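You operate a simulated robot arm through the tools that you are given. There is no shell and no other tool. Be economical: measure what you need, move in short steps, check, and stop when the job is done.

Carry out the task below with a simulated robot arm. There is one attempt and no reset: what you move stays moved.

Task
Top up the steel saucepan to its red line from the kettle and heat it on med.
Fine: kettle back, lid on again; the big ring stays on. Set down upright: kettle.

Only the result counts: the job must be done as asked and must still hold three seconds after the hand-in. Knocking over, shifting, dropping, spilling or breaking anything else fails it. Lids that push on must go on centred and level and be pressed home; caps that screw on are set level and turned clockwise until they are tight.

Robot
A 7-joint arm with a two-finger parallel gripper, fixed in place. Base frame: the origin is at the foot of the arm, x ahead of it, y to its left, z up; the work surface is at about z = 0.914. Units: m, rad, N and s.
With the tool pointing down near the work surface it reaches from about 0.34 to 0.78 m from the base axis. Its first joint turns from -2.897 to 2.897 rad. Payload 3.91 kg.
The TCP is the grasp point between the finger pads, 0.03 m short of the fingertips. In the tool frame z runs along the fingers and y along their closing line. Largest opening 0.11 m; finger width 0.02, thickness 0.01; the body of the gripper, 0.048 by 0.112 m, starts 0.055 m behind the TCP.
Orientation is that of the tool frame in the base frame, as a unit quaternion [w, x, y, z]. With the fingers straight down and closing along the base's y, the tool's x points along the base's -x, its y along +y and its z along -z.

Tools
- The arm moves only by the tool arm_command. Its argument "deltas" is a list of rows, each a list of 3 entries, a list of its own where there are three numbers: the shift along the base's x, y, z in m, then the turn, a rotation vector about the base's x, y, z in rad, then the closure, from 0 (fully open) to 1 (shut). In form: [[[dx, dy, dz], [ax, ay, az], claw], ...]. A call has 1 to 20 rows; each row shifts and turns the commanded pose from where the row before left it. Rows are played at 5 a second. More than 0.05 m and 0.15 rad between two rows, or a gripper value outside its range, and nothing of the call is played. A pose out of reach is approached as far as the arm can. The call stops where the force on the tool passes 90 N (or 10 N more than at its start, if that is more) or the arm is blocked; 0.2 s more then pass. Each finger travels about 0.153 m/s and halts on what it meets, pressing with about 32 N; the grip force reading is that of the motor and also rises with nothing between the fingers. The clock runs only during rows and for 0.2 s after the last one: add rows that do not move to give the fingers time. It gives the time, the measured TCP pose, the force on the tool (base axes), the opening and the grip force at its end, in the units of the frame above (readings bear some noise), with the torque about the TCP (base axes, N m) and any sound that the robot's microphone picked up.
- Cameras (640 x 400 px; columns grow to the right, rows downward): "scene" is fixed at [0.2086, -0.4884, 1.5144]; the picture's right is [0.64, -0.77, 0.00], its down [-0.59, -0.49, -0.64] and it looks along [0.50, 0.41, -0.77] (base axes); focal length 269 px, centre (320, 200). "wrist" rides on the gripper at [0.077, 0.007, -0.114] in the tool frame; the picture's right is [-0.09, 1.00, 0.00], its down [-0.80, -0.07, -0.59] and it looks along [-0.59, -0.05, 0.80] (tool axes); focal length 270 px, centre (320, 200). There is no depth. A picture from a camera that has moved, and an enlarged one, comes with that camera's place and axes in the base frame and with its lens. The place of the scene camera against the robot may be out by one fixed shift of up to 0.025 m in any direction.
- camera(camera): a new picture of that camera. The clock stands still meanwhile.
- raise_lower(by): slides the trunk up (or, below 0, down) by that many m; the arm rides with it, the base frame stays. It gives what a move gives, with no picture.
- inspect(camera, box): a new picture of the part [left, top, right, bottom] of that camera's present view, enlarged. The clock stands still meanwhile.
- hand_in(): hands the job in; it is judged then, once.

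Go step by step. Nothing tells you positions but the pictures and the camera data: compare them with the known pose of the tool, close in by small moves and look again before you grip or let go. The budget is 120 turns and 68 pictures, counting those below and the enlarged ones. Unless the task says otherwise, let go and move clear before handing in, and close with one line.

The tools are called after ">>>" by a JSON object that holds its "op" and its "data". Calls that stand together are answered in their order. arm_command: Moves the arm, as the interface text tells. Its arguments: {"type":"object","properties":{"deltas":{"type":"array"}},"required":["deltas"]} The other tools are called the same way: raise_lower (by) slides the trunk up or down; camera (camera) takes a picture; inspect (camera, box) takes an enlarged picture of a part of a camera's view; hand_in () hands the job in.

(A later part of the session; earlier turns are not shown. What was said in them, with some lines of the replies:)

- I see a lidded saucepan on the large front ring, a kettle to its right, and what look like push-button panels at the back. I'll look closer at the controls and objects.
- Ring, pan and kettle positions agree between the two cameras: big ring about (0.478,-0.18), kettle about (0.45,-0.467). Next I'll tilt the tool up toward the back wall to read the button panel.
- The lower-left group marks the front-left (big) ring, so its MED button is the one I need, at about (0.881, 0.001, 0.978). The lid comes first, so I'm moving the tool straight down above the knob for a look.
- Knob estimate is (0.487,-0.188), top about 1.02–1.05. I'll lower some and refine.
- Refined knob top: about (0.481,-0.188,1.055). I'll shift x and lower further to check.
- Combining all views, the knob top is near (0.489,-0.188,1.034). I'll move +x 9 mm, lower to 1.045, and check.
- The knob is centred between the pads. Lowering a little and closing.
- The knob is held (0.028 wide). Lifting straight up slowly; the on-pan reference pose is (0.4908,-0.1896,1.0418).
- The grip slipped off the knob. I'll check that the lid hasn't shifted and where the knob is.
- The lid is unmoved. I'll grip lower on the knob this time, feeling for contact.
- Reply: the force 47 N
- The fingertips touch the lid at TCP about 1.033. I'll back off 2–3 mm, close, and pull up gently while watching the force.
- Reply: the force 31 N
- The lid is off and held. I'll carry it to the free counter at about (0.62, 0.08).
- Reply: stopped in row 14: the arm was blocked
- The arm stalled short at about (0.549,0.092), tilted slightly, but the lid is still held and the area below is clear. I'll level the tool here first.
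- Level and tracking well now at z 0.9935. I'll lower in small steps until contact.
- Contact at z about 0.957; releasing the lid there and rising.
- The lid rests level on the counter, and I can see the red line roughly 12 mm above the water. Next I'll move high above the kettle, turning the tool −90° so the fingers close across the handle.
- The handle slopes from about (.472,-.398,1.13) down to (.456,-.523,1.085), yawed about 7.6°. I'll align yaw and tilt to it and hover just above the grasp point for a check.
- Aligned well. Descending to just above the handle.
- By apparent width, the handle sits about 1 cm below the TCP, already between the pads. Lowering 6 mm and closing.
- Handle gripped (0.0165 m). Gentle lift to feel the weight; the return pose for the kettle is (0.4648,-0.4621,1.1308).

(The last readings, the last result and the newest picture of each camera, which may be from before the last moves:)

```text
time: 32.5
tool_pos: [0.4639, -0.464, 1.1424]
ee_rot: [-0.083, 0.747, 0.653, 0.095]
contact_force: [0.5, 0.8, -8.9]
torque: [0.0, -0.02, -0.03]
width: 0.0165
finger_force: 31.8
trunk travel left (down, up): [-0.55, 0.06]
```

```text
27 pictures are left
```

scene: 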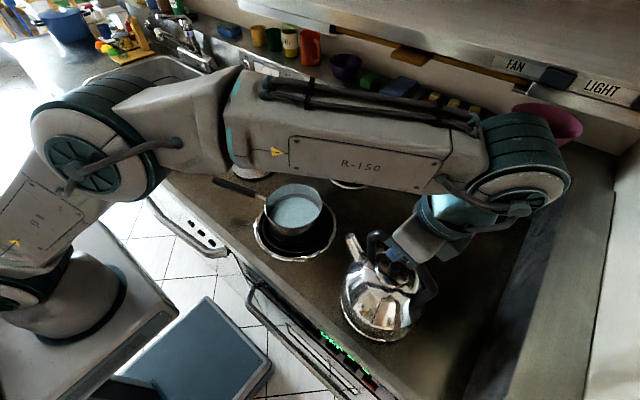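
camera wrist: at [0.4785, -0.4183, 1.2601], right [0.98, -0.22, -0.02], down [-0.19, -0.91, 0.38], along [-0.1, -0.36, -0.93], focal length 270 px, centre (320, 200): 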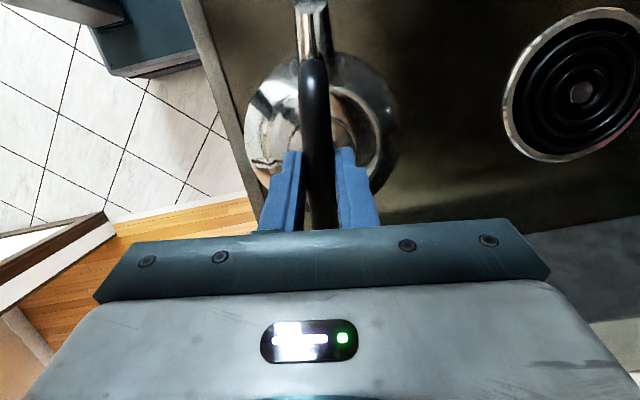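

It weighs about 9 N and hangs balanced with no torque. Lifting to clear the pan, then carrying the spout over to the pan, still upright.

>>> {"op": "arm_command", "data": {"deltas": [[[0, 0, 0.02], [0, 0, 0], 1], [[0, 0, 0.025], [0, 0, 0], 1], [[0, 0, 0.03], [0, 0, 0], 1], [[0, 0, 0.03], [0, 0, 0], 1], [[0, 0, 0.025], [0, 0, 0], 1], [[0.001, 0.01, 0], [0, 0, 0], 1], [[0.001, 0.016, 0], [0, 0, 0], 1], [[0.001, 0.018, 0], [0, 0, 0], 1], [[0.001, 0.018, 0], [0, 0, 0], 1], [[0.001, 0.018, 0], [0, 0, 0], 1], [[0.001, 0.018, 0], [0, 0, 0], 1], [[0.001, 0.018, 0], [0, 0, 0], 1], [[0.001, 0.018, 0], [0, 0, 0], 1], [[0.001, 0.016, 0], [0, 0, 0], 1], [[0.001, 0.01, 0], [0, 0, 0], 1], [[0, 0, 0], [0, 0, 0], 1]]}}

>>> {"op": "camera", "data": {"camera": "scene"}}

>>> {"op": "camera", "data": {"camera": "wrist"}}

```text
time: 35.9
tool_pos: [0.4767, -0.3006, 1.2381]
ee_rot: [-0.082, 0.747, 0.653, 0.095]
contact_force: [0.5, 0.7, -10.1]
torque: [-0.01, -0.01, 0.0]
width: 0.0166
finger_force: 32.3
out of reach, approached as far as the arm can: row 4, 5
trunk travel left (down, up): [-0.55, 0.06]
```

```text
26 pictures are left
```

scene: 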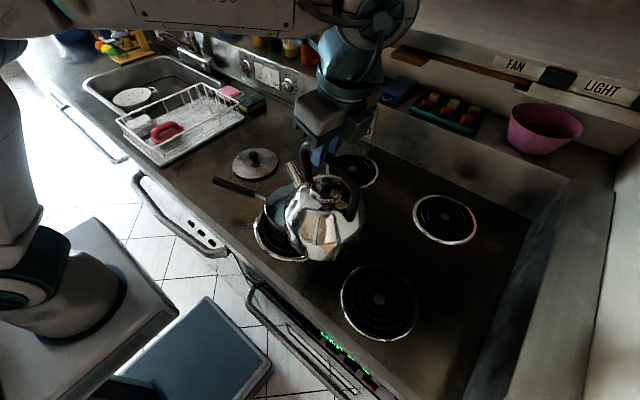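

```text
25 pictures are left
camera wrist: at [0.4893, -0.256, 1.3681], right [0.98, -0.22, -0.02], down [-0.19, -0.91, 0.38], along [-0.1, -0.36, -0.93], focal length 270 px, centre (320, 200)
```

wrist: 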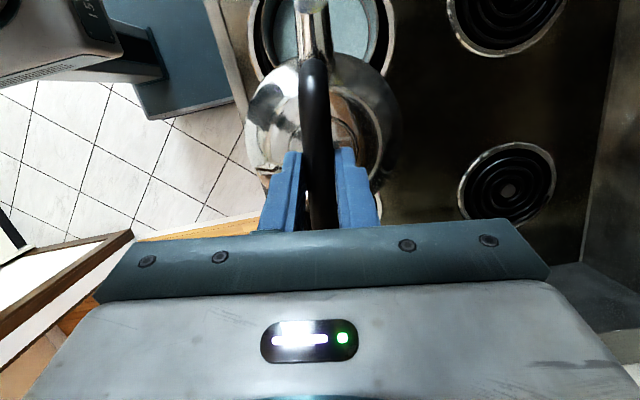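

The spout tip is above the pan at about (.491,-.2). I'll begin tilting in steps while keeping the tip over the pan, watching weight and pictures.

>>> {"op": "arm_command", "data": {"deltas": [[[0, 0.004, 0], [-0.087, 0.0117, 0], 1], [[0, 0.005, 0], [-0.087, 0.0117, 0], 1], [[0.001, 0.005, 0], [-0.087, 0.0117, 0], 1], [[0.001, 0.006, 0], [-0.087, 0.0117, 0], 1], [[0, 0, 0], [0, 0, 0], 1]]}}

>>> {"op": "inspect", "data": {"camera": "scene", "box": [220, 110, 410, 290]}}

```text
time: 37.1
tool_pos: [0.4772, -0.2803, 1.2385]
ee_rot: [0.033, 0.751, 0.658, -0.038]
contact_force: [-0.4, -0.4, -9.4]
torque: [0.46, -0.05, 0.02]
width: 0.0165
finger_force: 32.2
trunk travel left (down, up): [-0.55, 0.06]
```

```text
2.22 times, centred on (315, 200) of scene
camera zoom: at [0.2086, -0.4884, 1.5144], right [0.64, -0.77, 0.0], down [-0.59, -0.49, -0.64], along [0.5, 0.41, -0.77], focal length 598 px, centre (331, 200)
```

zoom: 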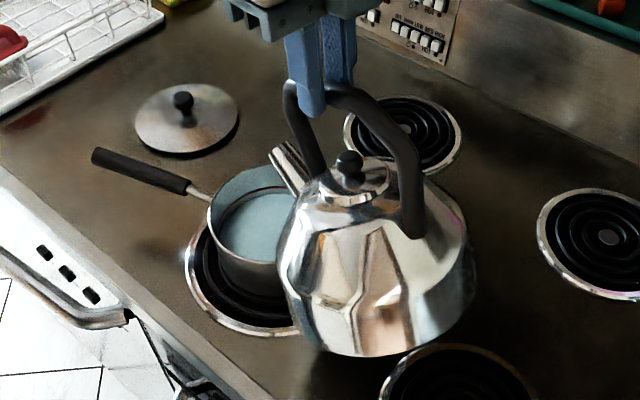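

>>> {"op": "arm_command", "data": {"deltas": [[[0.001, 0.008, -0.002], [-0.0694, 0.0093, 0], 1], [[0.001, 0.009, -0.003], [-0.0694, 0.0093, 0], 1], [[0.001, 0.009, -0.005], [-0.0694, 0.0093, 0], 1], [[0, 0, 0], [0, 0, 0], 1], [[0, 0, 0], [0, 0, 0], 1]]}}

>>> {"op": "inspect", "data": {"camera": "scene", "box": [220, 110, 410, 290]}}

```text
time: 38.3
tool_pos: [0.4798, -0.2538, 1.2289]
ee_rot: [0.103, 0.743, 0.651, -0.115]
contact_force: [0.0, -0.2, -8.9]
torque: [0.73, -0.06, -0.01]
width: 0.0165
finger_force: 32.3
trunk travel left (down, up): [-0.55, 0.06]
```

```text
2.22 times, centred on (315, 200) of scene
camera zoom: at [0.2086, -0.4884, 1.5144], right [0.64, -0.77, 0.0], down [-0.59, -0.49, -0.64], along [0.5, 0.41, -0.77], focal length 598 px, centre (331, 200)
```

zoom: 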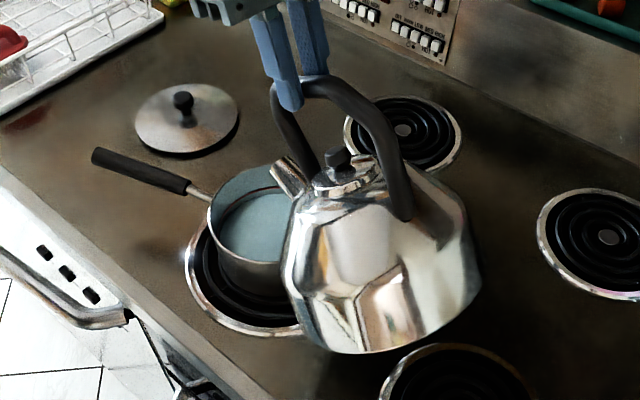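

>>> {"op": "arm_command", "data": {"deltas": [[[0.001, 0.007, -0.004], [-0.0595, 0.008, 0], 1], [[0.001, 0.008, -0.005], [-0.0595, 0.008, 0], 1], [[0.001, 0.008, -0.005], [-0.0595, 0.008, 0], 1], [[0, 0, 0], [0, 0, 0], 1], [[0, 0, 0], [0, 0, 0], 1]]}}

>>> {"op": "inspect", "data": {"camera": "scene", "box": [220, 110, 410, 290]}}

```text
time: 39.5
tool_pos: [0.4828, -0.2306, 1.2154]
ee_rot: [0.161, 0.73, 0.639, -0.183]
contact_force: [-0.2, -0.6, -8.2]
torque: [0.91, -0.12, -0.03]
width: 0.0164
finger_force: 32.0
trunk travel left (down, up): [-0.55, 0.06]
```

```text
2.22 times, centred on (315, 200) of scene
camera zoom: at [0.2086, -0.4884, 1.5144], right [0.64, -0.77, 0.0], down [-0.59, -0.49, -0.64], along [0.5, 0.41, -0.77], focal length 598 px, centre (331, 200)
```

zoom: 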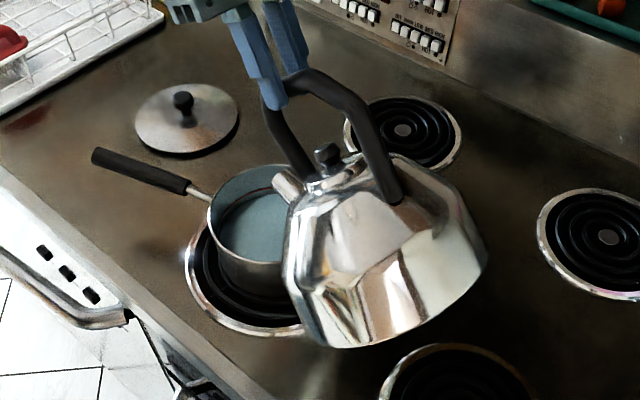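

>>> {"op": "inspect", "data": {"camera": "scene", "box": [260, 165, 340, 235]}}

>>> {"op": "arm_command", "data": {"deltas": [[[0, 0, 0], [0, 0, 0], 1], [[0, 0, 0], [0, 0, 0], 1], [[0, 0, 0], [0, 0, 0], 1]]}}

```text
5.71 times, centred on (300, 200) of scene
camera zoom: at [0.2086, -0.4884, 1.5144], right [0.64, -0.77, 0.0], down [-0.59, -0.49, -0.64], along [0.5, 0.41, -0.77], focal length 1536 px, centre (434, 200)
```

zoom: 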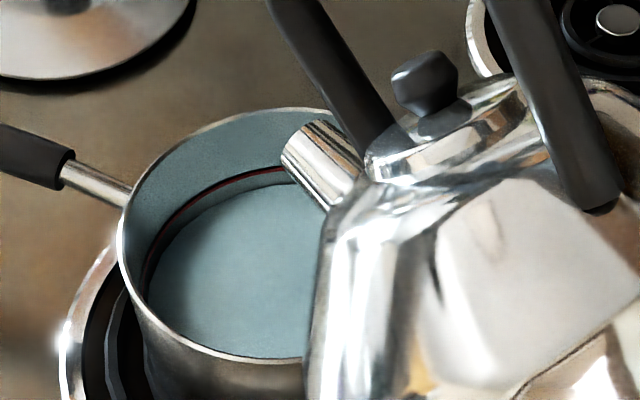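

```text
time: 40.3
tool_pos: [0.4831, -0.2314, 1.2161]
ee_rot: [0.16, 0.73, 0.639, -0.182]
contact_force: [-0.4, 0.9, -9.0]
torque: [0.87, -0.09, 0.01]
width: 0.0166
finger_force: 32.0
trunk travel left (down, up): [-0.55, 0.06]
```

>>> {"op": "inspect", "data": {"camera": "scene", "box": [260, 165, 340, 235]}}

```text
5.71 times, centred on (300, 200) of scene
camera zoom: at [0.2086, -0.4884, 1.5144], right [0.64, -0.77, 0.0], down [-0.59, -0.49, -0.64], along [0.5, 0.41, -0.77], focal length 1536 px, centre (434, 200)
```

zoom: 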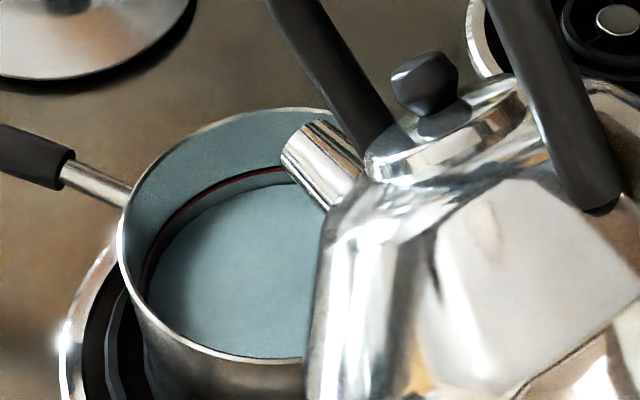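

No flow yet. Tilting further in small steps, watching the weight and sound.

>>> {"op": "arm_command", "data": {"deltas": [[[0.001, 0.006, -0.002], [-0.0495, 0.0066, 0], 1], [[0, 0, 0], [0, 0, 0], 1]]}}

>>> {"op": "arm_command", "data": {"deltas": [[[0.001, 0.006, -0.002], [-0.0495, 0.0066, 0], 1], [[0, 0, 0], [0, 0, 0], 1]]}}

>>> {"op": "inspect", "data": {"camera": "scene", "box": [260, 165, 340, 235]}}

```text
time: 40.9
tool_pos: [0.4846, -0.2265, 1.2136]
ee_rot: [0.176, 0.725, 0.636, -0.2]
contact_force: [0.2, 0.3, -8.2]
torque: [0.92, -0.12, -0.01]
width: 0.0163
finger_force: 31.9
trunk travel left (down, up): [-0.55, 0.06]
```

```text
time: 41.5
tool_pos: [0.4871, -0.2195, 1.212]
ee_rot: [0.193, 0.72, 0.63, -0.218]
contact_force: [-0.2, 0.8, -9.0]
torque: [0.91, -0.11, 0.02]
width: 0.0166
finger_force: 31.7
trunk travel left (down, up): [-0.55, 0.06]
```

```text
5.71 times, centred on (300, 200) of scene
camera zoom: at [0.2086, -0.4884, 1.5144], right [0.64, -0.77, 0.0], down [-0.59, -0.49, -0.64], along [0.5, 0.41, -0.77], focal length 1536 px, centre (434, 200)
```

zoom: 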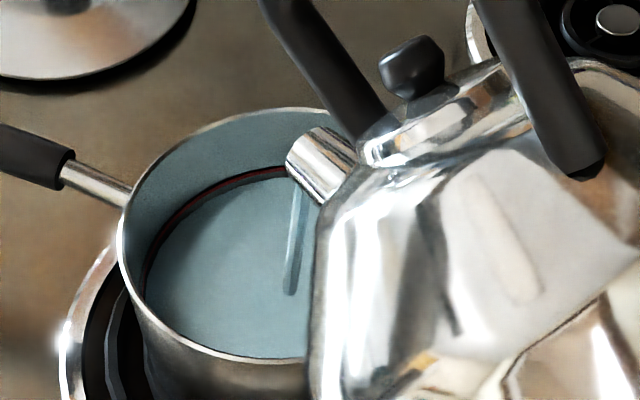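

It is pouring into the pan. A short wait, then check the level.

>>> {"op": "arm_command", "data": {"deltas": [[[0, 0, 0], [0, 0, 0], 1], [[0, 0, 0], [0, 0, 0], 1]]}}

>>> {"op": "inspect", "data": {"camera": "scene", "box": [270, 175, 310, 215]}}

```text
time: 42.1
tool_pos: [0.486, -0.2198, 1.211]
ee_rot: [0.191, 0.72, 0.63, -0.218]
contact_force: [0.1, -0.3, -7.5]
torque: [0.95, -0.09, -0.01]
width: 0.0165
finger_force: 32.2
trunk travel left (down, up): [-0.55, 0.06]
```

```text
10.00 times, centred on (290, 195) of scene
camera zoom: at [0.2086, -0.4884, 1.5144], right [0.64, -0.77, 0.0], down [-0.59, -0.49, -0.64], along [0.5, 0.41, -0.77], focal length 2688 px, centre (620, 250)
```

zoom: 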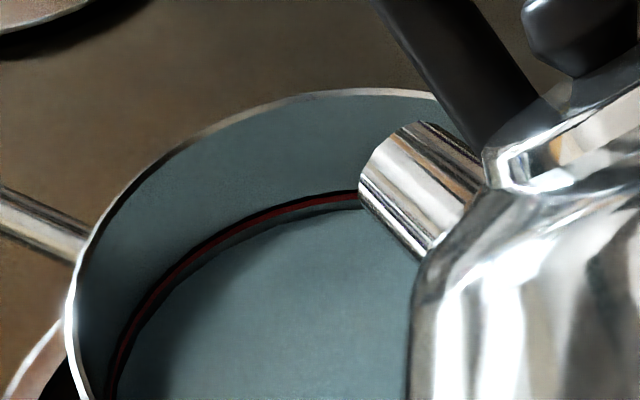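

The flow paused at this tilt; the level is closer but still a few mm under the line. A smaller tilt step next.

>>> {"op": "arm_command", "data": {"deltas": [[[0.0, 0.003, -0.001], [-0.0297, 0.004, 0], 1], [[0, 0, 0], [0, 0, 0], 1], [[0, 0, 0], [0, 0, 0], 1], [[0, 0, 0], [0, 0, 0], 1]]}}

>>> {"op": "inspect", "data": {"camera": "scene", "box": [270, 175, 310, 215]}}

```text
time: 43.1
tool_pos: [0.4858, -0.2159, 1.2097]
ee_rot: [0.201, 0.716, 0.627, -0.23]
contact_force: [0.6, -0.4, -7.8]
torque: [0.89, -0.14, 0.02]
width: 0.0163
finger_force: 32.2
trunk travel left (down, up): [-0.55, 0.06]
```

```text
10.00 times, centred on (290, 195) of scene
camera zoom: at [0.2086, -0.4884, 1.5144], right [0.64, -0.77, 0.0], down [-0.59, -0.49, -0.64], along [0.5, 0.41, -0.77], focal length 2688 px, centre (620, 250)
```

zoom: 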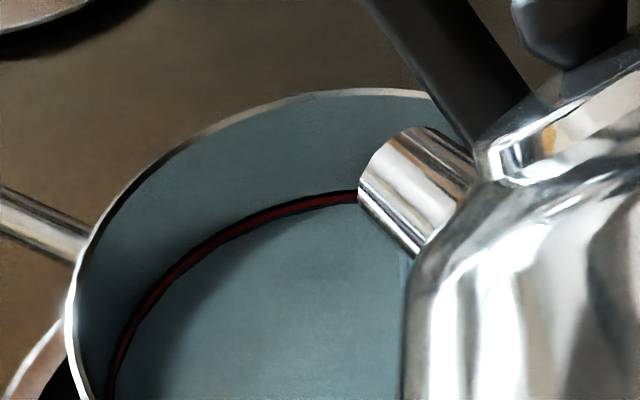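

>>> {"op": "arm_command", "data": {"deltas": [[[0, 0, 0], [0, 0, 0], 1], [[0, 0, 0], [0, 0, 0], 1]]}}

>>> {"op": "inspect", "data": {"camera": "scene", "box": [270, 185, 300, 215]}}

```text
time: 43.7
tool_pos: [0.4858, -0.2162, 1.2107]
ee_rot: [0.201, 0.717, 0.627, -0.23]
contact_force: [0.5, 0.0, -7.8]
torque: [0.91, -0.1, 0.04]
width: 0.0168
finger_force: 32.0
trunk travel left (down, up): [-0.55, 0.06]
```

```text
13.33 times, centred on (285, 200) of scene
camera zoom: at [0.2086, -0.4884, 1.5144], right [0.64, -0.77, 0.0], down [-0.59, -0.49, -0.64], along [0.5, 0.41, -0.77], focal length 3585 px, centre (787, 200)
```

zoom: 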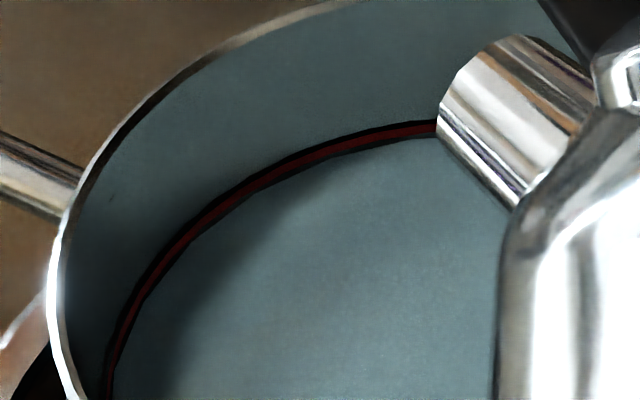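

The water is at the lower edge of the red line. One tiny tilt more to reach its middle, then back upright.

>>> {"op": "arm_command", "data": {"deltas": [[[0.0, 0.001, 0], [-0.0089, 0.0012, 0], 1], [[0, 0, 0], [0, 0, 0], 1], [[0, 0, 0], [0, 0, 0], 1], [[0, 0, 0], [0, 0, 0], 1]]}}

>>> {"op": "inspect", "data": {"camera": "scene", "box": [270, 185, 300, 215]}}

```text
time: 44.7
tool_pos: [0.4849, -0.2137, 1.2098]
ee_rot: [0.204, 0.716, 0.626, -0.232]
contact_force: [0.5, -0.6, -8.2]
torque: [0.89, -0.08, -0.02]
width: 0.0165
finger_force: 32.0
trunk travel left (down, up): [-0.55, 0.06]
```

```text
13.33 times, centred on (285, 200) of scene
camera zoom: at [0.2086, -0.4884, 1.5144], right [0.64, -0.77, 0.0], down [-0.59, -0.49, -0.64], along [0.5, 0.41, -0.77], focal length 3585 px, centre (787, 200)
```

zoom: 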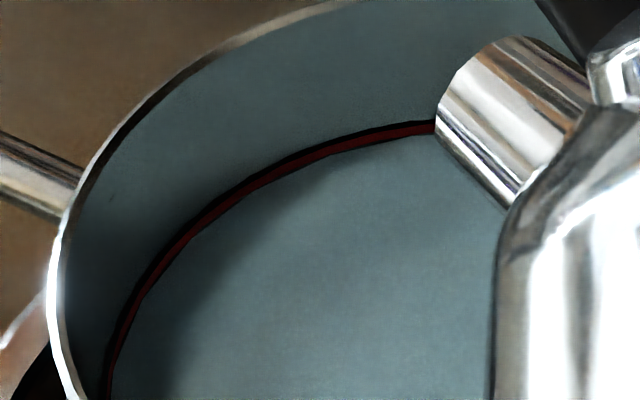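

The water is at the red line. Tilting back upright along the reverse path.

>>> {"op": "arm_command", "data": {"deltas": [[[-0.001, -0.011, 0.006], [0.0873, -0.0117, 0], 1], [[-0.002, -0.011, 0.006], [0.0873, -0.0117, 0], 1], [[-0.001, -0.011, 0.005], [0.0873, -0.0117, 0], 1], [[-0.002, -0.011, 0.004], [0.0873, -0.0117, 0], 1], [[-0.001, -0.011, 0.004], [0.0873, -0.0117, 0], 1], [[-0.001, -0.011, 0.003], [0.0873, -0.0117, 0], 1], [[0, -0.006, 0], [0.0873, -0.0117, 0], 1], [[0, -0.005, 0], [0.0873, -0.0117, 0], 1], [[0, -0.005, 0], [0.0873, -0.0117, 0], 1], [[0, -0.004, 0], [0.0873, -0.0117, 0], 1], [[0, 0, 0], [0, 0, 0], 1]]}}

```text
time: 47.1
tool_pos: [0.4769, -0.3008, 1.2376]
ee_rot: [-0.082, 0.747, 0.653, 0.095]
contact_force: [0.6, -0.1, -7.2]
torque: [-0.07, -0.03, 0.02]
width: 0.0165
finger_force: 32.2
trunk travel left (down, up): [-0.55, 0.06]
```

Upright again, orientation exactly as at grasp. Carrying the kettle back above its ring.

>>> {"op": "arm_command", "data": {"deltas": [[[-0.001, -0.01, 0], [0, 0, 0], 1], [[-0.001, -0.016, 0], [0, 0, 0], 1], [[-0.001, -0.018, 0], [0, 0, 0], 1], [[-0.001, -0.018, 0], [0, 0, 0], 1], [[-0.001, -0.018, 0], [0, 0, 0], 1], [[-0.002, -0.018, 0], [0, 0, 0], 1], [[-0.001, -0.018, 0], [0, 0, 0], 1], [[-0.001, -0.018, 0], [0, 0, 0], 1], [[-0.002, -0.017, 0], [0, 0, 0], 1], [[-0.001, -0.011, 0], [0, 0, 0], 1], [[0, 0, -0.025], [0, 0, 0], 1], [[0, 0, -0.03], [0, 0, 0], 1], [[0, 0, -0.025], [0, 0, 0], 1], [[0, 0, -0.015], [0, 0, 0], 1], [[0, 0, 0], [0, 0, 0], 1]]}}

>>> {"op": "arm_command", "data": {"deltas": [[[0, 0, 0], [0, 0, 0], 1]]}}

```text
time: 50.3
tool_pos: [0.465, -0.464, 1.1421]
ee_rot: [-0.082, 0.746, 0.653, 0.095]
contact_force: [-0.1, -0.5, -7.5]
torque: [-0.02, 0.06, 0.02]
width: 0.0164
finger_force: 32.4
trunk travel left (down, up): [-0.55, 0.06]
```

```text
time: 50.7
tool_pos: [0.4652, -0.4647, 1.1425]
ee_rot: [-0.082, 0.747, 0.653, 0.094]
contact_force: [0.0, -0.3, -7.6]
torque: [-0.03, 0.01, 0.01]
width: 0.0164
finger_force: 31.7
trunk travel left (down, up): [-0.55, 0.06]
```

>>> {"op": "arm_command", "data": {"deltas": [[[0, 0.001, -0.004], [0, 0, 0], 1], [[0, 0, -0.004], [0, 0, 0], 1], [[0, 0, 0], [0, 0, 0], 1]]}}

>>> {"op": "arm_command", "data": {"deltas": [[[0, 0, -0.003], [0, 0, 0], 1], [[0, 0, 0], [0, 0, 0], 1]]}}

```text
time: 51.5
tool_pos: [0.4657, -0.4629, 1.1351]
ee_rot: [-0.081, 0.746, 0.653, 0.096]
contact_force: [-0.4, 0.6, -8.9]
torque: [0.0, 0.0, -0.03]
width: 0.0166
finger_force: 32.1
trunk travel left (down, up): [-0.55, 0.06]
```

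```text
time: 52.1
tool_pos: [0.4658, -0.4608, 1.1334]
ee_rot: [-0.081, 0.747, 0.653, 0.095]
contact_force: [0.7, 1.8, 7.2]
torque: [-0.86, 0.09, -0.02]
width: 0.0168
finger_force: 32.1
trunk travel left (down, up): [-0.55, 0.06]
```

The rear edge touches first (torque −0.86), so the kettle is about 1.5° off in the grip. A small corrective rotation before releasing.

>>> {"op": "arm_command", "data": {"deltas": [[[0, 0, 0.001], [-0.0248, 0.0033, 0], 1], [[0, 0, 0], [0, 0, 0], 1]]}}

>>> {"op": "arm_command", "data": {"deltas": [[[0, 0, -0.002], [0, 0, 0], 1], [[0, 0, 0], [0, 0, 0], 1]]}}

>>> {"op": "inspect", "data": {"camera": "scene", "box": [320, 210, 450, 350]}}

```text
time: 52.7
tool_pos: [0.4656, -0.4624, 1.1318]
ee_rot: [-0.075, 0.747, 0.655, 0.085]
contact_force: [1.2, 2.7, -2.2]
torque: [-0.11, -0.07, 0.03]
width: 0.0163
finger_force: 32.3
trunk travel left (down, up): [-0.55, 0.06]
```

```text
time: 53.3
tool_pos: [0.4644, -0.4618, 1.1321]
ee_rot: [-0.073, 0.747, 0.655, 0.085]
contact_force: [2.3, 0.9, 5.4]
torque: [-0.6, 0.08, 0.04]
width: 0.0163
finger_force: 32.2
trunk travel left (down, up): [-0.55, 0.06]
```

```text
2.86 times, centred on (385, 280) of scene
camera zoom: at [0.2086, -0.4884, 1.5144], right [0.64, -0.77, 0.0], down [-0.59, -0.49, -0.64], along [0.5, 0.41, -0.77], focal length 768 px, centre (134, -29)
```

zoom: 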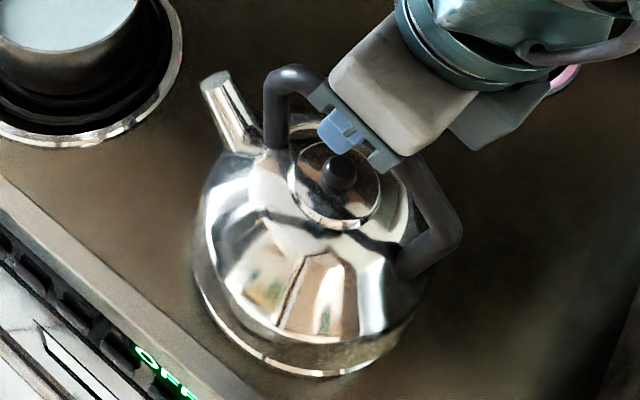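

The kettle is resting in its place. Opening and withdrawing along the tool axis.

>>> {"op": "arm_command", "data": {"deltas": [[[0, 0, 0], [0, 0, 0], 0.8], [[0, 0, 0], [0, 0, 0], 0.6], [[0, 0, 0], [0, 0, 0], 0.5], [[0, -0.005, 0.02], [0, 0, 0], 0.5], [[0, -0.007, 0.03], [0, 0, 0], 0.5], [[0, -0.003, 0.03], [0, 0, 0], 0.5], [[0, 0, 0], [0, 0, 0], 0.5]]}}

>>> {"op": "camera", "data": {"camera": "scene"}}

```text
time: 54.9
tool_pos: [0.4654, -0.4764, 1.2115]
ee_rot: [-0.073, 0.748, 0.654, 0.086]
contact_force: [-0.6, 0.0, 0.5]
torque: [0.01, 0.0, -0.02]
width: 0.0547
finger_force: 0.1
trunk travel left (down, up): [-0.55, 0.06]
```

```text
13 pictures are left
```

scene: 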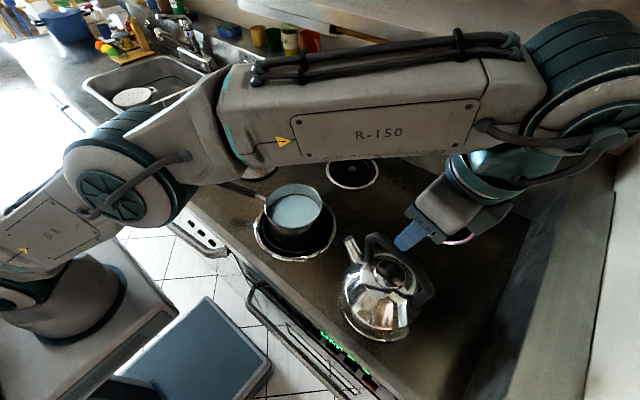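

The kettle stands upright in its original spot. Now leveling the tool and returning above the lid.

>>> {"op": "arm_command", "data": {"deltas": [[[0, 0, 0.01], [-0.1105, 0.0148, 0], 0.4], [[0, 0, 0.01], [-0.1105, 0.0148, 0], 0.4], [[0.0067, 0.0323, 0], [0, 0, 0.1002], 0.4], [[0.0067, 0.0323, 0], [0, 0, 0.1002], 0.4], [[0.0067, 0.0323, 0], [0, 0, 0.1002], 0.4], [[0.0067, 0.0323, 0], [0, 0, 0.1002], 0.4], [[0.0067, 0.0323, 0], [0, 0, 0.1002], 0.4], [[0.0067, 0.0323, 0], [0, 0, 0.1002], 0.4], [[0.0067, 0.0323, 0], [0, 0, 0.1002], 0.4], [[0.0067, 0.0323, 0], [0, 0, 0.1002], 0.4], [[0.0067, 0.0323, 0], [0, 0, 0.1002], 0.4], [[0.0067, 0.0323, 0], [0, 0, 0.1002], 0.4], [[0.0067, 0.0323, 0], [0, 0, 0.1002], 0.4], [[0.0067, 0.0323, 0], [0, 0, 0.1002], 0.4], [[0.0067, 0.0323, 0], [0, 0, 0.1002], 0.4], [[0.0067, 0.0323, 0], [0, 0, 0.1002], 0.4], [[0.0067, 0.0323, 0], [0, 0, 0.1002], 0.4], [[0.0067, 0.0323, 0], [0, 0, 0.1002], 0.4], [[0.0067, 0.0323, 0], [0, 0, 0.1002], 0.4], [[0, 0, 0], [0, 0, 0], 0.4]]}}

```text
time: 59.1
tool_pos: [0.5798, 0.072, 1.2296]
ee_rot: [-0.001, 0.0, 1.0, 0.001]
contact_force: [-0.4, -0.3, 0.6]
torque: [0.0, -0.01, 0.03]
width: 0.0657
finger_force: 0.0
trunk travel left (down, up): [-0.55, 0.06]
```

>>> {"op": "arm_command", "data": {"deltas": [[[0, 0, -0.04], [0, 0, 0], 0.4], [[0, 0, -0.04], [0, 0, 0], 0.4], [[0, 0, -0.04], [0, 0, 0], 0.4], [[0, 0, -0.04], [0, 0, 0], 0.4], [[0, 0, -0.04], [0, 0, 0], 0.4], [[0, 0, 0], [0, 0, 0], 0.4]]}}

>>> {"op": "inspect", "data": {"camera": "wrist", "box": [180, 40, 460, 240]}}

```text
time: 60.5
tool_pos: [0.5791, 0.0714, 1.0316]
ee_rot: [-0.002, 0.0, 1.0, 0.001]
contact_force: [-0.1, -0.7, -0.1]
torque: [-0.03, 0.02, -0.02]
width: 0.0658
finger_force: 0.0
trunk travel left (down, up): [-0.55, 0.06]
```

```text
2.00 times, centred on (320, 140) of wrist
camera zoom: at [0.503, 0.078, 1.1444], right [0.09, 1.0, 0.0], down [0.8, -0.07, 0.59], along [0.59, -0.05, -0.81], focal length 541 px, centre (320, 320)
```

zoom: 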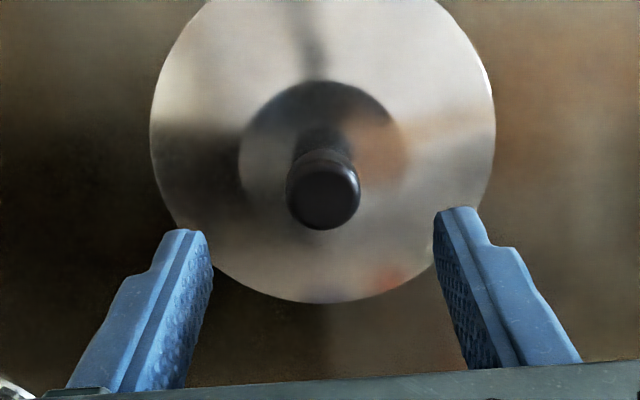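

The lid hasn't moved. Descending and gripping the knob with the same depth as before.

>>> {"op": "arm_command", "data": {"deltas": [[[0, 0.001, -0.03], [0, 0, 0], 0.4], [[0, 0, -0.03], [0, 0, 0], 0.4], [[0, 0, -0.0145], [0, 0, 0], 0.4], [[0, 0, 0], [0, 0, 0], 0.4], [[0, 0, 0], [0, 0, 0], 0.7], [[0, 0, 0], [0, 0, 0], 1], [[0, 0, 0], [0, 0, 0], 1], [[0, 0, 0], [0, 0, 0], 1]]}}

>>> {"op": "arm_command", "data": {"deltas": [[[0, 0, 0.005], [0, 0, 0], 1], [[0, 0, 0.015], [0, 0, 0], 1], [[0, 0, 0.02], [0, 0, 0], 1], [[0, 0, 0.03], [0, 0, 0], 1], [[0, 0, 0.03], [0, 0, 0], 1], [[0, 0, 0.03], [0, 0, 0], 1], [[0, 0, 0.03], [0, 0, 0], 1], [[0, 0, 0], [0, 0, 0], 1]]}}

```text
time: 62.3
tool_pos: [0.5794, 0.0728, 0.9564]
ee_rot: [-0.002, 0.001, 1.0, 0.001]
contact_force: [-0.1, 0.7, 2.4]
torque: [-0.07, -0.05, 0.03]
width: 0.0275
finger_force: 31.9
trunk travel left (down, up): [-0.55, 0.06]
```

```text
time: 64.1
tool_pos: [0.5788, 0.0735, 1.1172]
ee_rot: [-0.001, 0.001, 1.0, 0.001]
contact_force: [1.0, -0.2, -0.9]
torque: [-0.01, 0.01, 0.03]
width: 0.0282
finger_force: 31.7
trunk travel left (down, up): [-0.55, 0.06]
```

Lid held. Moving it over the pan to (0.492,-0.1885).

>>> {"op": "arm_command", "data": {"deltas": [[[-0.0087, -0.0262, 0], [0, 0, 0], 1], [[-0.0087, -0.0262, 0], [0, 0, 0], 1], [[-0.0087, -0.0262, 0], [0, 0, 0], 1], [[-0.0087, -0.0262, 0], [0, 0, 0], 1], [[-0.0087, -0.0262, 0], [0, 0, 0], 1], [[-0.0087, -0.0262, 0], [0, 0, 0], 1], [[-0.0087, -0.0262, 0], [0, 0, 0], 1], [[-0.0087, -0.0262, 0], [0, 0, 0], 1], [[-0.0087, -0.0262, 0], [0, 0, 0], 1], [[-0.0087, -0.0262, 0], [0, 0, 0], 1], [[0, 0, -0.02], [0, 0, 0], 1], [[0, 0, -0.02], [0, 0, 0], 1], [[0, 0, -0.01], [0, 0, 0], 1], [[0, 0, 0], [0, 0, 0], 1]]}}

>>> {"op": "arm_command", "data": {"deltas": [[[0, 0, 0], [0, 0, 0], 1]]}}

>>> {"op": "inspect", "data": {"camera": "scene", "box": [240, 150, 340, 250]}}

```text
time: 67.1
tool_pos: [0.4916, -0.1883, 1.0665]
ee_rot: [-0.001, -0.001, 1.0, 0.001]
contact_force: [-0.4, 0.9, -1.9]
torque: [0.01, 0.02, -0.01]
width: 0.0278
finger_force: 31.9
trunk travel left (down, up): [-0.55, 0.06]
```

```text
time: 67.5
tool_pos: [0.4913, -0.1888, 1.066]
ee_rot: [-0.002, 0.0, 1.0, 0.0]
contact_force: [0.5, 1.4, -1.3]
torque: [0.01, -0.02, 0.03]
width: 0.0277
finger_force: 31.9
trunk travel left (down, up): [-0.55, 0.06]
```

```text
4.00 times, centred on (290, 200) of scene
camera zoom: at [0.2086, -0.4884, 1.5144], right [0.64, -0.77, 0.0], down [-0.59, -0.49, -0.64], along [0.5, 0.41, -0.77], focal length 1075 px, centre (440, 200)
```

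zoom: 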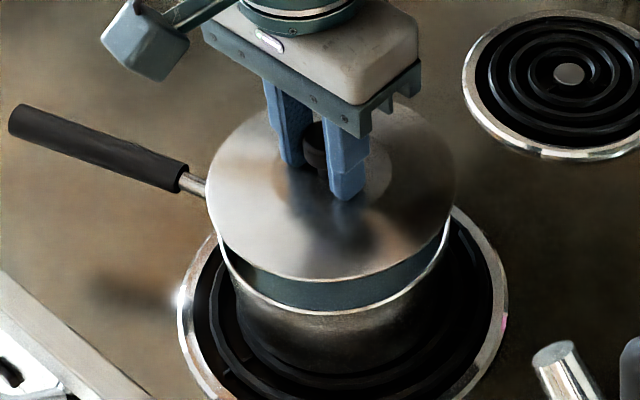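

Centred over the pan. Lowering in small steps to the seat at about 1.036.

>>> {"op": "arm_command", "data": {"deltas": [[[0.0005, 0, -0.01], [0, 0, 0], 1], [[0, 0, -0.01], [0, 0, 0], 1], [[0, 0, -0.005], [0, 0, 0], 1], [[0, 0, 0], [0, 0, 0], 1]]}}

>>> {"op": "arm_command", "data": {"deltas": [[[0, 0, -0.003], [0, 0, 0], 1], [[0, 0, 0], [0, 0, 0], 1]]}}

>>> {"op": "arm_command", "data": {"deltas": [[[0, 0, -0.003], [0, 0, 0], 1], [[0, 0, 0], [0, 0, 0], 1]]}}

```text
time: 68.5
tool_pos: [0.4927, -0.1892, 1.0409]
ee_rot: [-0.002, 0.0, 1.0, 0.001]
contact_force: [-0.5, -0.3, -1.9]
torque: [0.0, 0.03, 0.02]
width: 0.0277
finger_force: 32.0
trunk travel left (down, up): [-0.55, 0.06]
```

```text
time: 69.1
tool_pos: [0.4919, -0.1885, 1.0384]
ee_rot: [-0.002, 0.001, 1.0, 0.0]
contact_force: [-0.9, -0.3, -0.6]
torque: [-0.01, -0.01, 0.02]
width: 0.028
finger_force: 31.7
trunk travel left (down, up): [-0.55, 0.06]
```

```text
time: 69.7
tool_pos: [0.4931, -0.1892, 1.0362]
ee_rot: [-0.002, 0.0, 1.0, 0.001]
contact_force: [-2.7, -0.1, 1.3]
torque: [-0.01, -0.05, -0.05]
width: 0.0277
finger_force: 32.1
trunk travel left (down, up): [-0.55, 0.06]
```

Light contact at 1.036, as expected. Pressing it home a little more, then checking.

>>> {"op": "arm_command", "data": {"deltas": [[[-0.0005, 0, -0.002], [0, 0, 0], 1], [[0, 0, 0], [0, 0, 0], 1]]}}

>>> {"op": "arm_command", "data": {"deltas": [[[0, 0, -0.002], [0, 0, 0], 1], [[0, 0, 0], [0, 0, 0], 1]]}}

```text
time: 70.3
tool_pos: [0.4927, -0.1873, 1.0368]
ee_rot: [0.001, 0.0, 1.0, 0.0]
contact_force: [-0.6, -1.6, 19.2]
torque: [-0.01, 0.58, 0.04]
width: 0.028
finger_force: 31.8
trunk travel left (down, up): [-0.55, 0.06]
```

```text
time: 70.9
tool_pos: [0.4916, -0.1878, 1.0356]
ee_rot: [0.002, 0.0, 1.0, -0.001]
contact_force: [3.7, -1.6, 47.3]
torque: [0.01, -0.17, 0.01]
width: 0.0278
finger_force: 32.8
trunk travel left (down, up): [-0.55, 0.06]
```

Pressed firmly at the original seat height. Releasing and rising.

>>> {"op": "arm_command", "data": {"deltas": [[[0, 0, 0.004], [0, 0, 0], 0.8], [[0, 0, 0], [0, 0, 0], 0.6], [[0, 0, 0], [0, 0, 0], 0.4], [[0, 0, 0.03], [0, 0, 0], 0.4], [[0, 0, 0.04], [0, 0, 0], 0.4], [[0, 0, 0.04], [0, 0, 0], 0.4], [[0, 0, 0], [0, 0, 0], 0.4]]}}

>>> {"op": "inspect", "data": {"camera": "scene", "box": [240, 150, 340, 250]}}

```text
time: 72.5
tool_pos: [0.4917, -0.1884, 1.1465]
ee_rot: [-0.002, 0.001, 1.0, 0.001]
contact_force: [0.2, -0.2, 0.6]
torque: [0.01, 0.01, 0.01]
width: 0.0662
finger_force: 0.1
trunk travel left (down, up): [-0.55, 0.06]
```

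```text
4.00 times, centred on (290, 200) of scene
camera zoom: at [0.2086, -0.4884, 1.5144], right [0.64, -0.77, 0.0], down [-0.59, -0.49, -0.64], along [0.5, 0.41, -0.77], focal length 1075 px, centre (440, 200)
```

zoom: 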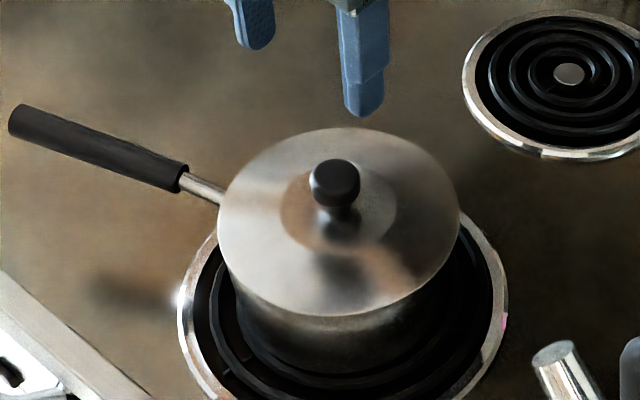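

The lid is back on, level and centred. Now the MED button: I'll close the fingers and pitch and yaw the tool so that a single finger corner leads, stopping short of the panel to look.

>>> {"op": "arm_command", "data": {"deltas": [[[0.025, 0.018, 0], [0, -0.145, 0], 1], [[0.03, 0.018, 0], [0, -0.145, 0], 1], [[0.03, 0.018, 0], [0, -0.145, 0], 1], [[0.03, 0.018, 0], [0, -0.145, 0], 1], [[0.03, 0.018, 0], [0, -0.145, 0], 1], [[0.03, 0.018, 0], [0, -0.145, 0], 1], [[0, 0.018, -0.015], [0, 0, 0.125], 1], [[0, 0.018, -0.015], [0, 0, 0.125], 1], [[0, 0.018, -0.015], [0, 0, 0.125], 1], [[0, 0.015, -0.015], [0, 0, 0.125], 1], [[0, 0, 0], [0, 0, 0], 1]]}}

>>> {"op": "camera", "data": {"camera": "wrist"}}

```text
time: 74.9
tool_pos: [0.6677, -0.0116, 1.0855]
ee_rot: [0.407, -0.226, 0.879, 0.105]
contact_force: [0.1, 0.1, 0.1]
torque: [0.0, -0.02, -0.03]
width: 0.0
finger_force: 32.1
trunk travel left (down, up): [-0.55, 0.06]
```

```text
9 pictures are left
camera wrist: at [0.5444, -0.0714, 1.1005], right [-0.43, 0.9, 0.07], down [0.09, -0.03, 1.0], along [0.9, 0.43, -0.07], focal length 270 px, centre (320, 200)
```

wrist: 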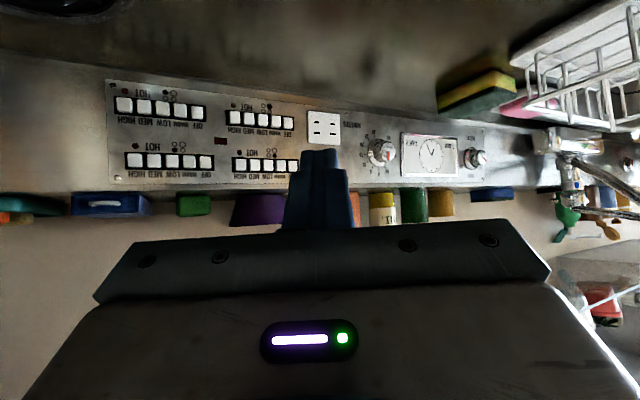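

>>> {"op": "inspect", "data": {"camera": "wrist", "box": [210, 85, 350, 175]}}

```text
4.44 times, centred on (280, 130) of wrist
camera zoom: at [0.5444, -0.0714, 1.1005], right [-0.43, 0.9, 0.07], down [0.09, -0.03, 1.0], along [0.9, 0.43, -0.07], focal length 1201 px, centre (498, 511)
```

zoom: 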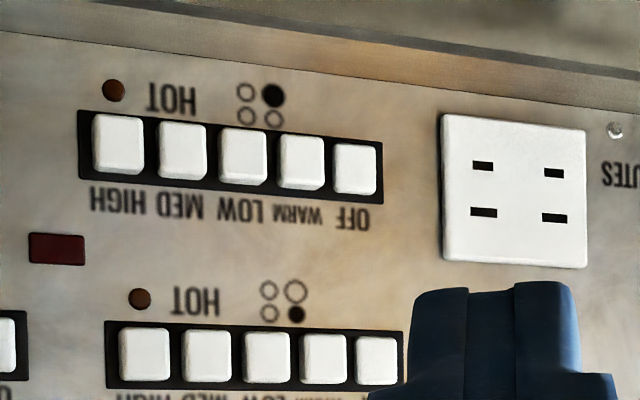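

Wrist-only triangulation puts the MED button at about (0.915, 0.007, 0.956). I'll move to about 7 cm in front of it at the right height.

>>> {"op": "arm_command", "data": {"deltas": [[[0.027, 0.0027, -0.0235], [0, 0, 0], 1], [[0.027, 0.0027, -0.0235], [0, 0, 0], 1], [[0.027, 0.0027, -0.0235], [0, 0, 0], 1], [[0.027, 0.0027, -0.0235], [0, 0, 0], 1], [[0.027, 0.0027, -0.0235], [0, 0, 0], 1], [[0, 0, 0], [0, 0, 0], 1]]}}

>>> {"op": "inspect", "data": {"camera": "wrist", "box": [180, 60, 360, 180]}}

```text
time: 76.3
tool_pos: [0.8036, 0.003, 0.9674]
ee_rot: [0.406, -0.224, 0.88, 0.104]
contact_force: [-0.7, 0.0, -0.2]
torque: [-0.02, 0.04, 0.01]
width: 0.0
finger_force: 32.1
trunk travel left (down, up): [-0.55, 0.06]
```

```text
3.33 times, centred on (270, 120) of wrist
camera zoom: at [0.6809, -0.0579, 0.9829], right [-0.43, 0.9, 0.07], down [0.09, -0.03, 1.0], along [0.9, 0.43, -0.07], focal length 901 px, centre (487, 467)
```

zoom: 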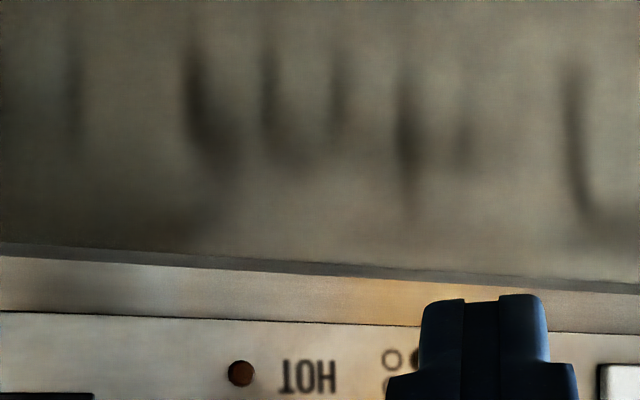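

>>> {"op": "inspect", "data": {"camera": "wrist", "box": [190, 130, 370, 240]}}

```text
3.56 times, centred on (280, 185) of wrist
camera zoom: at [0.6809, -0.0579, 0.9829], right [-0.43, 0.9, 0.07], down [0.09, -0.03, 1.0], along [0.9, 0.43, -0.07], focal length 961 px, centre (462, 253)
```

zoom: 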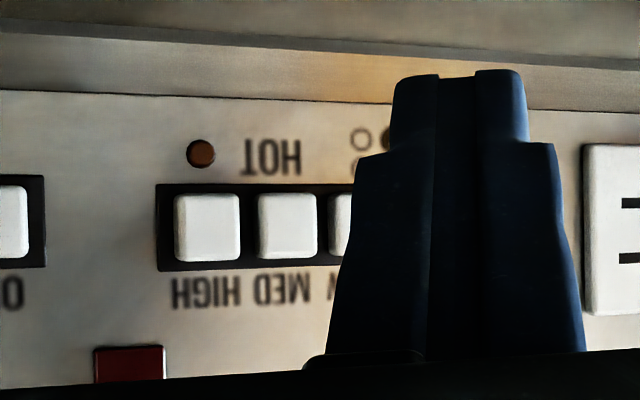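

The estimate is confirmed: (0.915, 0.007, 0.957). Advancing straight in +x to just short of the button.

>>> {"op": "arm_command", "data": {"deltas": [[[0.022, 0, 0], [0, 0, 0], 1], [[0.022, 0, 0.001], [0, 0, 0], 1], [[0.022, 0, 0], [0, 0, 0], 1], [[0, 0, 0], [0, 0, 0], 1]]}}

>>> {"op": "inspect", "data": {"camera": "wrist", "box": [190, 130, 370, 240]}}

```text
time: 77.3
tool_pos: [0.8694, 0.0013, 0.9682]
ee_rot: [0.406, -0.223, 0.88, 0.103]
contact_force: [-0.6, 0.1, -0.2]
torque: [-0.01, -0.01, 0.0]
width: 0.0
finger_force: 32.3
trunk travel left (down, up): [-0.55, 0.06]
```

```text
3.56 times, centred on (280, 185) of wrist
camera zoom: at [0.7455, -0.0583, 0.9843], right [-0.43, 0.9, 0.07], down [0.09, -0.03, 1.0], along [0.9, 0.43, -0.07], focal length 961 px, centre (462, 253)
```

zoom: 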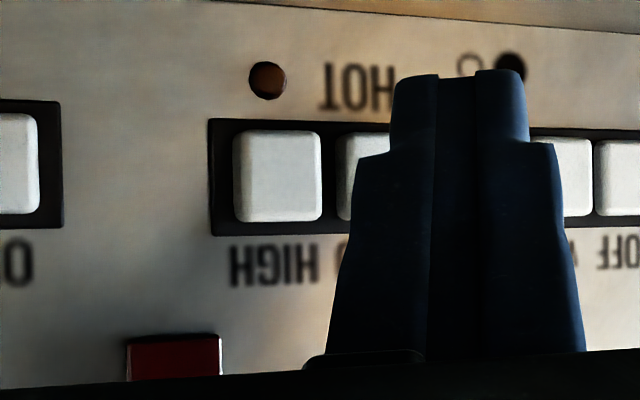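

Geometry says the leading corner meets the MED cap after about 15 mm of travel. Advancing in small steps.

>>> {"op": "arm_command", "data": {"deltas": [[[0.006, 0.0005, 0], [0, 0, 0], 1], [[0.005, 0, 0], [0, 0, 0], 1], [[0, 0, 0], [0, 0, 0], 1]]}}

>>> {"op": "arm_command", "data": {"deltas": [[[0.004, 0, 0], [0, 0, 0], 1], [[0, 0, 0], [0, 0, 0], 1]]}}

>>> {"op": "arm_command", "data": {"deltas": [[[0.003, 0, 0], [0, 0, 0], 1], [[0, 0, 0], [0, 0, 0], 1]]}}

```text
time: 78.1
tool_pos: [0.88, 0.0005, 0.9699]
ee_rot: [0.407, -0.225, 0.879, 0.104]
contact_force: [0.0, -0.1, -1.3]
torque: [0.0, -0.01, -0.03]
width: 0.0
finger_force: 32.0
trunk travel left (down, up): [-0.55, 0.06]
heard: click, click
```

```text
time: 78.7
tool_pos: [0.8826, 0.0022, 0.9697]
ee_rot: [0.406, -0.225, 0.879, 0.105]
contact_force: [-10.4, -0.4, -0.7]
torque: [-0.02, 0.16, 0.06]
width: 0.0
finger_force: 31.7
trunk travel left (down, up): [-0.55, 0.06]
```

```text
time: 79.3
tool_pos: [0.884, 0.0018, 0.9711]
ee_rot: [0.406, -0.226, 0.879, 0.105]
contact_force: [-22.8, -2.1, -3.2]
torque: [0.0, 0.37, 0.06]
width: 0.0
finger_force: 31.7
trunk travel left (down, up): [-0.55, 0.06]
```

Two clicks heard (MED in, probably OFF released). Backing off to look.

>>> {"op": "arm_command", "data": {"deltas": [[[-0.01, 0, 0], [0, 0, 0], 1], [[-0.03, 0, 0.01], [0, 0, 0], 1], [[-0.03, 0, 0.02], [0, 0, 0], 1], [[-0.03, 0, 0.03], [0, 0, 0], 1], [[-0.03, 0, 0.04], [0, 0, 0], 1], [[-0.03, 0, 0.03], [0, 0, 0], 1], [[0, 0, 0], [0, 0, 0], 1]]}}

>>> {"op": "inspect", "data": {"camera": "wrist", "box": [110, 70, 350, 200]}}

>>> {"op": "camera", "data": {"camera": "scene"}}

```text
time: 80.9
tool_pos: [0.7236, 0.0026, 1.0983]
ee_rot: [0.407, -0.224, 0.88, 0.105]
contact_force: [0.0, 1.2, -0.6]
torque: [0.0, -0.01, 0.0]
width: 0.0002
finger_force: 31.8
trunk travel left (down, up): [-0.55, 0.06]
```

```text
2.67 times, centred on (230, 135) of wrist
camera zoom: at [0.6023, -0.0566, 1.1137], right [-0.43, 0.9, 0.07], down [0.09, -0.03, 1.0], along [0.9, 0.43, -0.07], focal length 721 px, centre (560, 373)
```

zoom: 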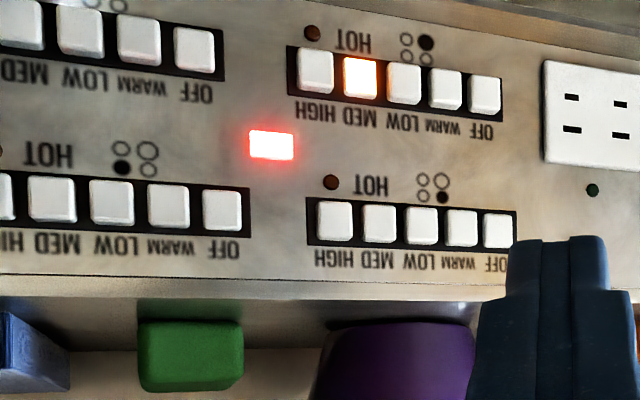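

```text
3 pictures are left
```

scene: 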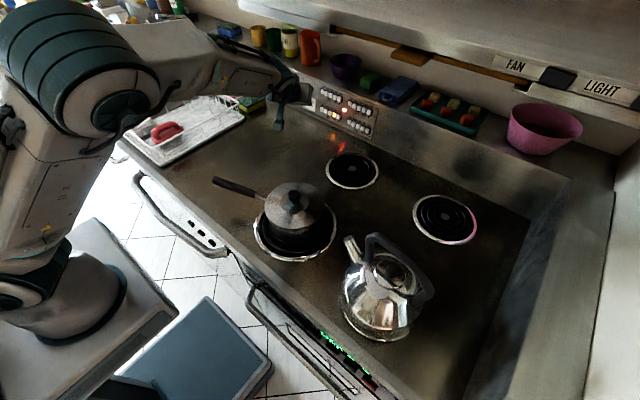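

MED is lit for the front-left big ring, the power light is on, the kettle stands upright in its place and the lid is on level. The arm is clear, so I'm handing in.

>>> {"op": "hand_in", "data": {}}

```text
The job is handed in.
```

The saucepan is topped up to its red line with the lid back on, the kettle is upright in its old place, and the big ring is on at MED; the job is handed in.
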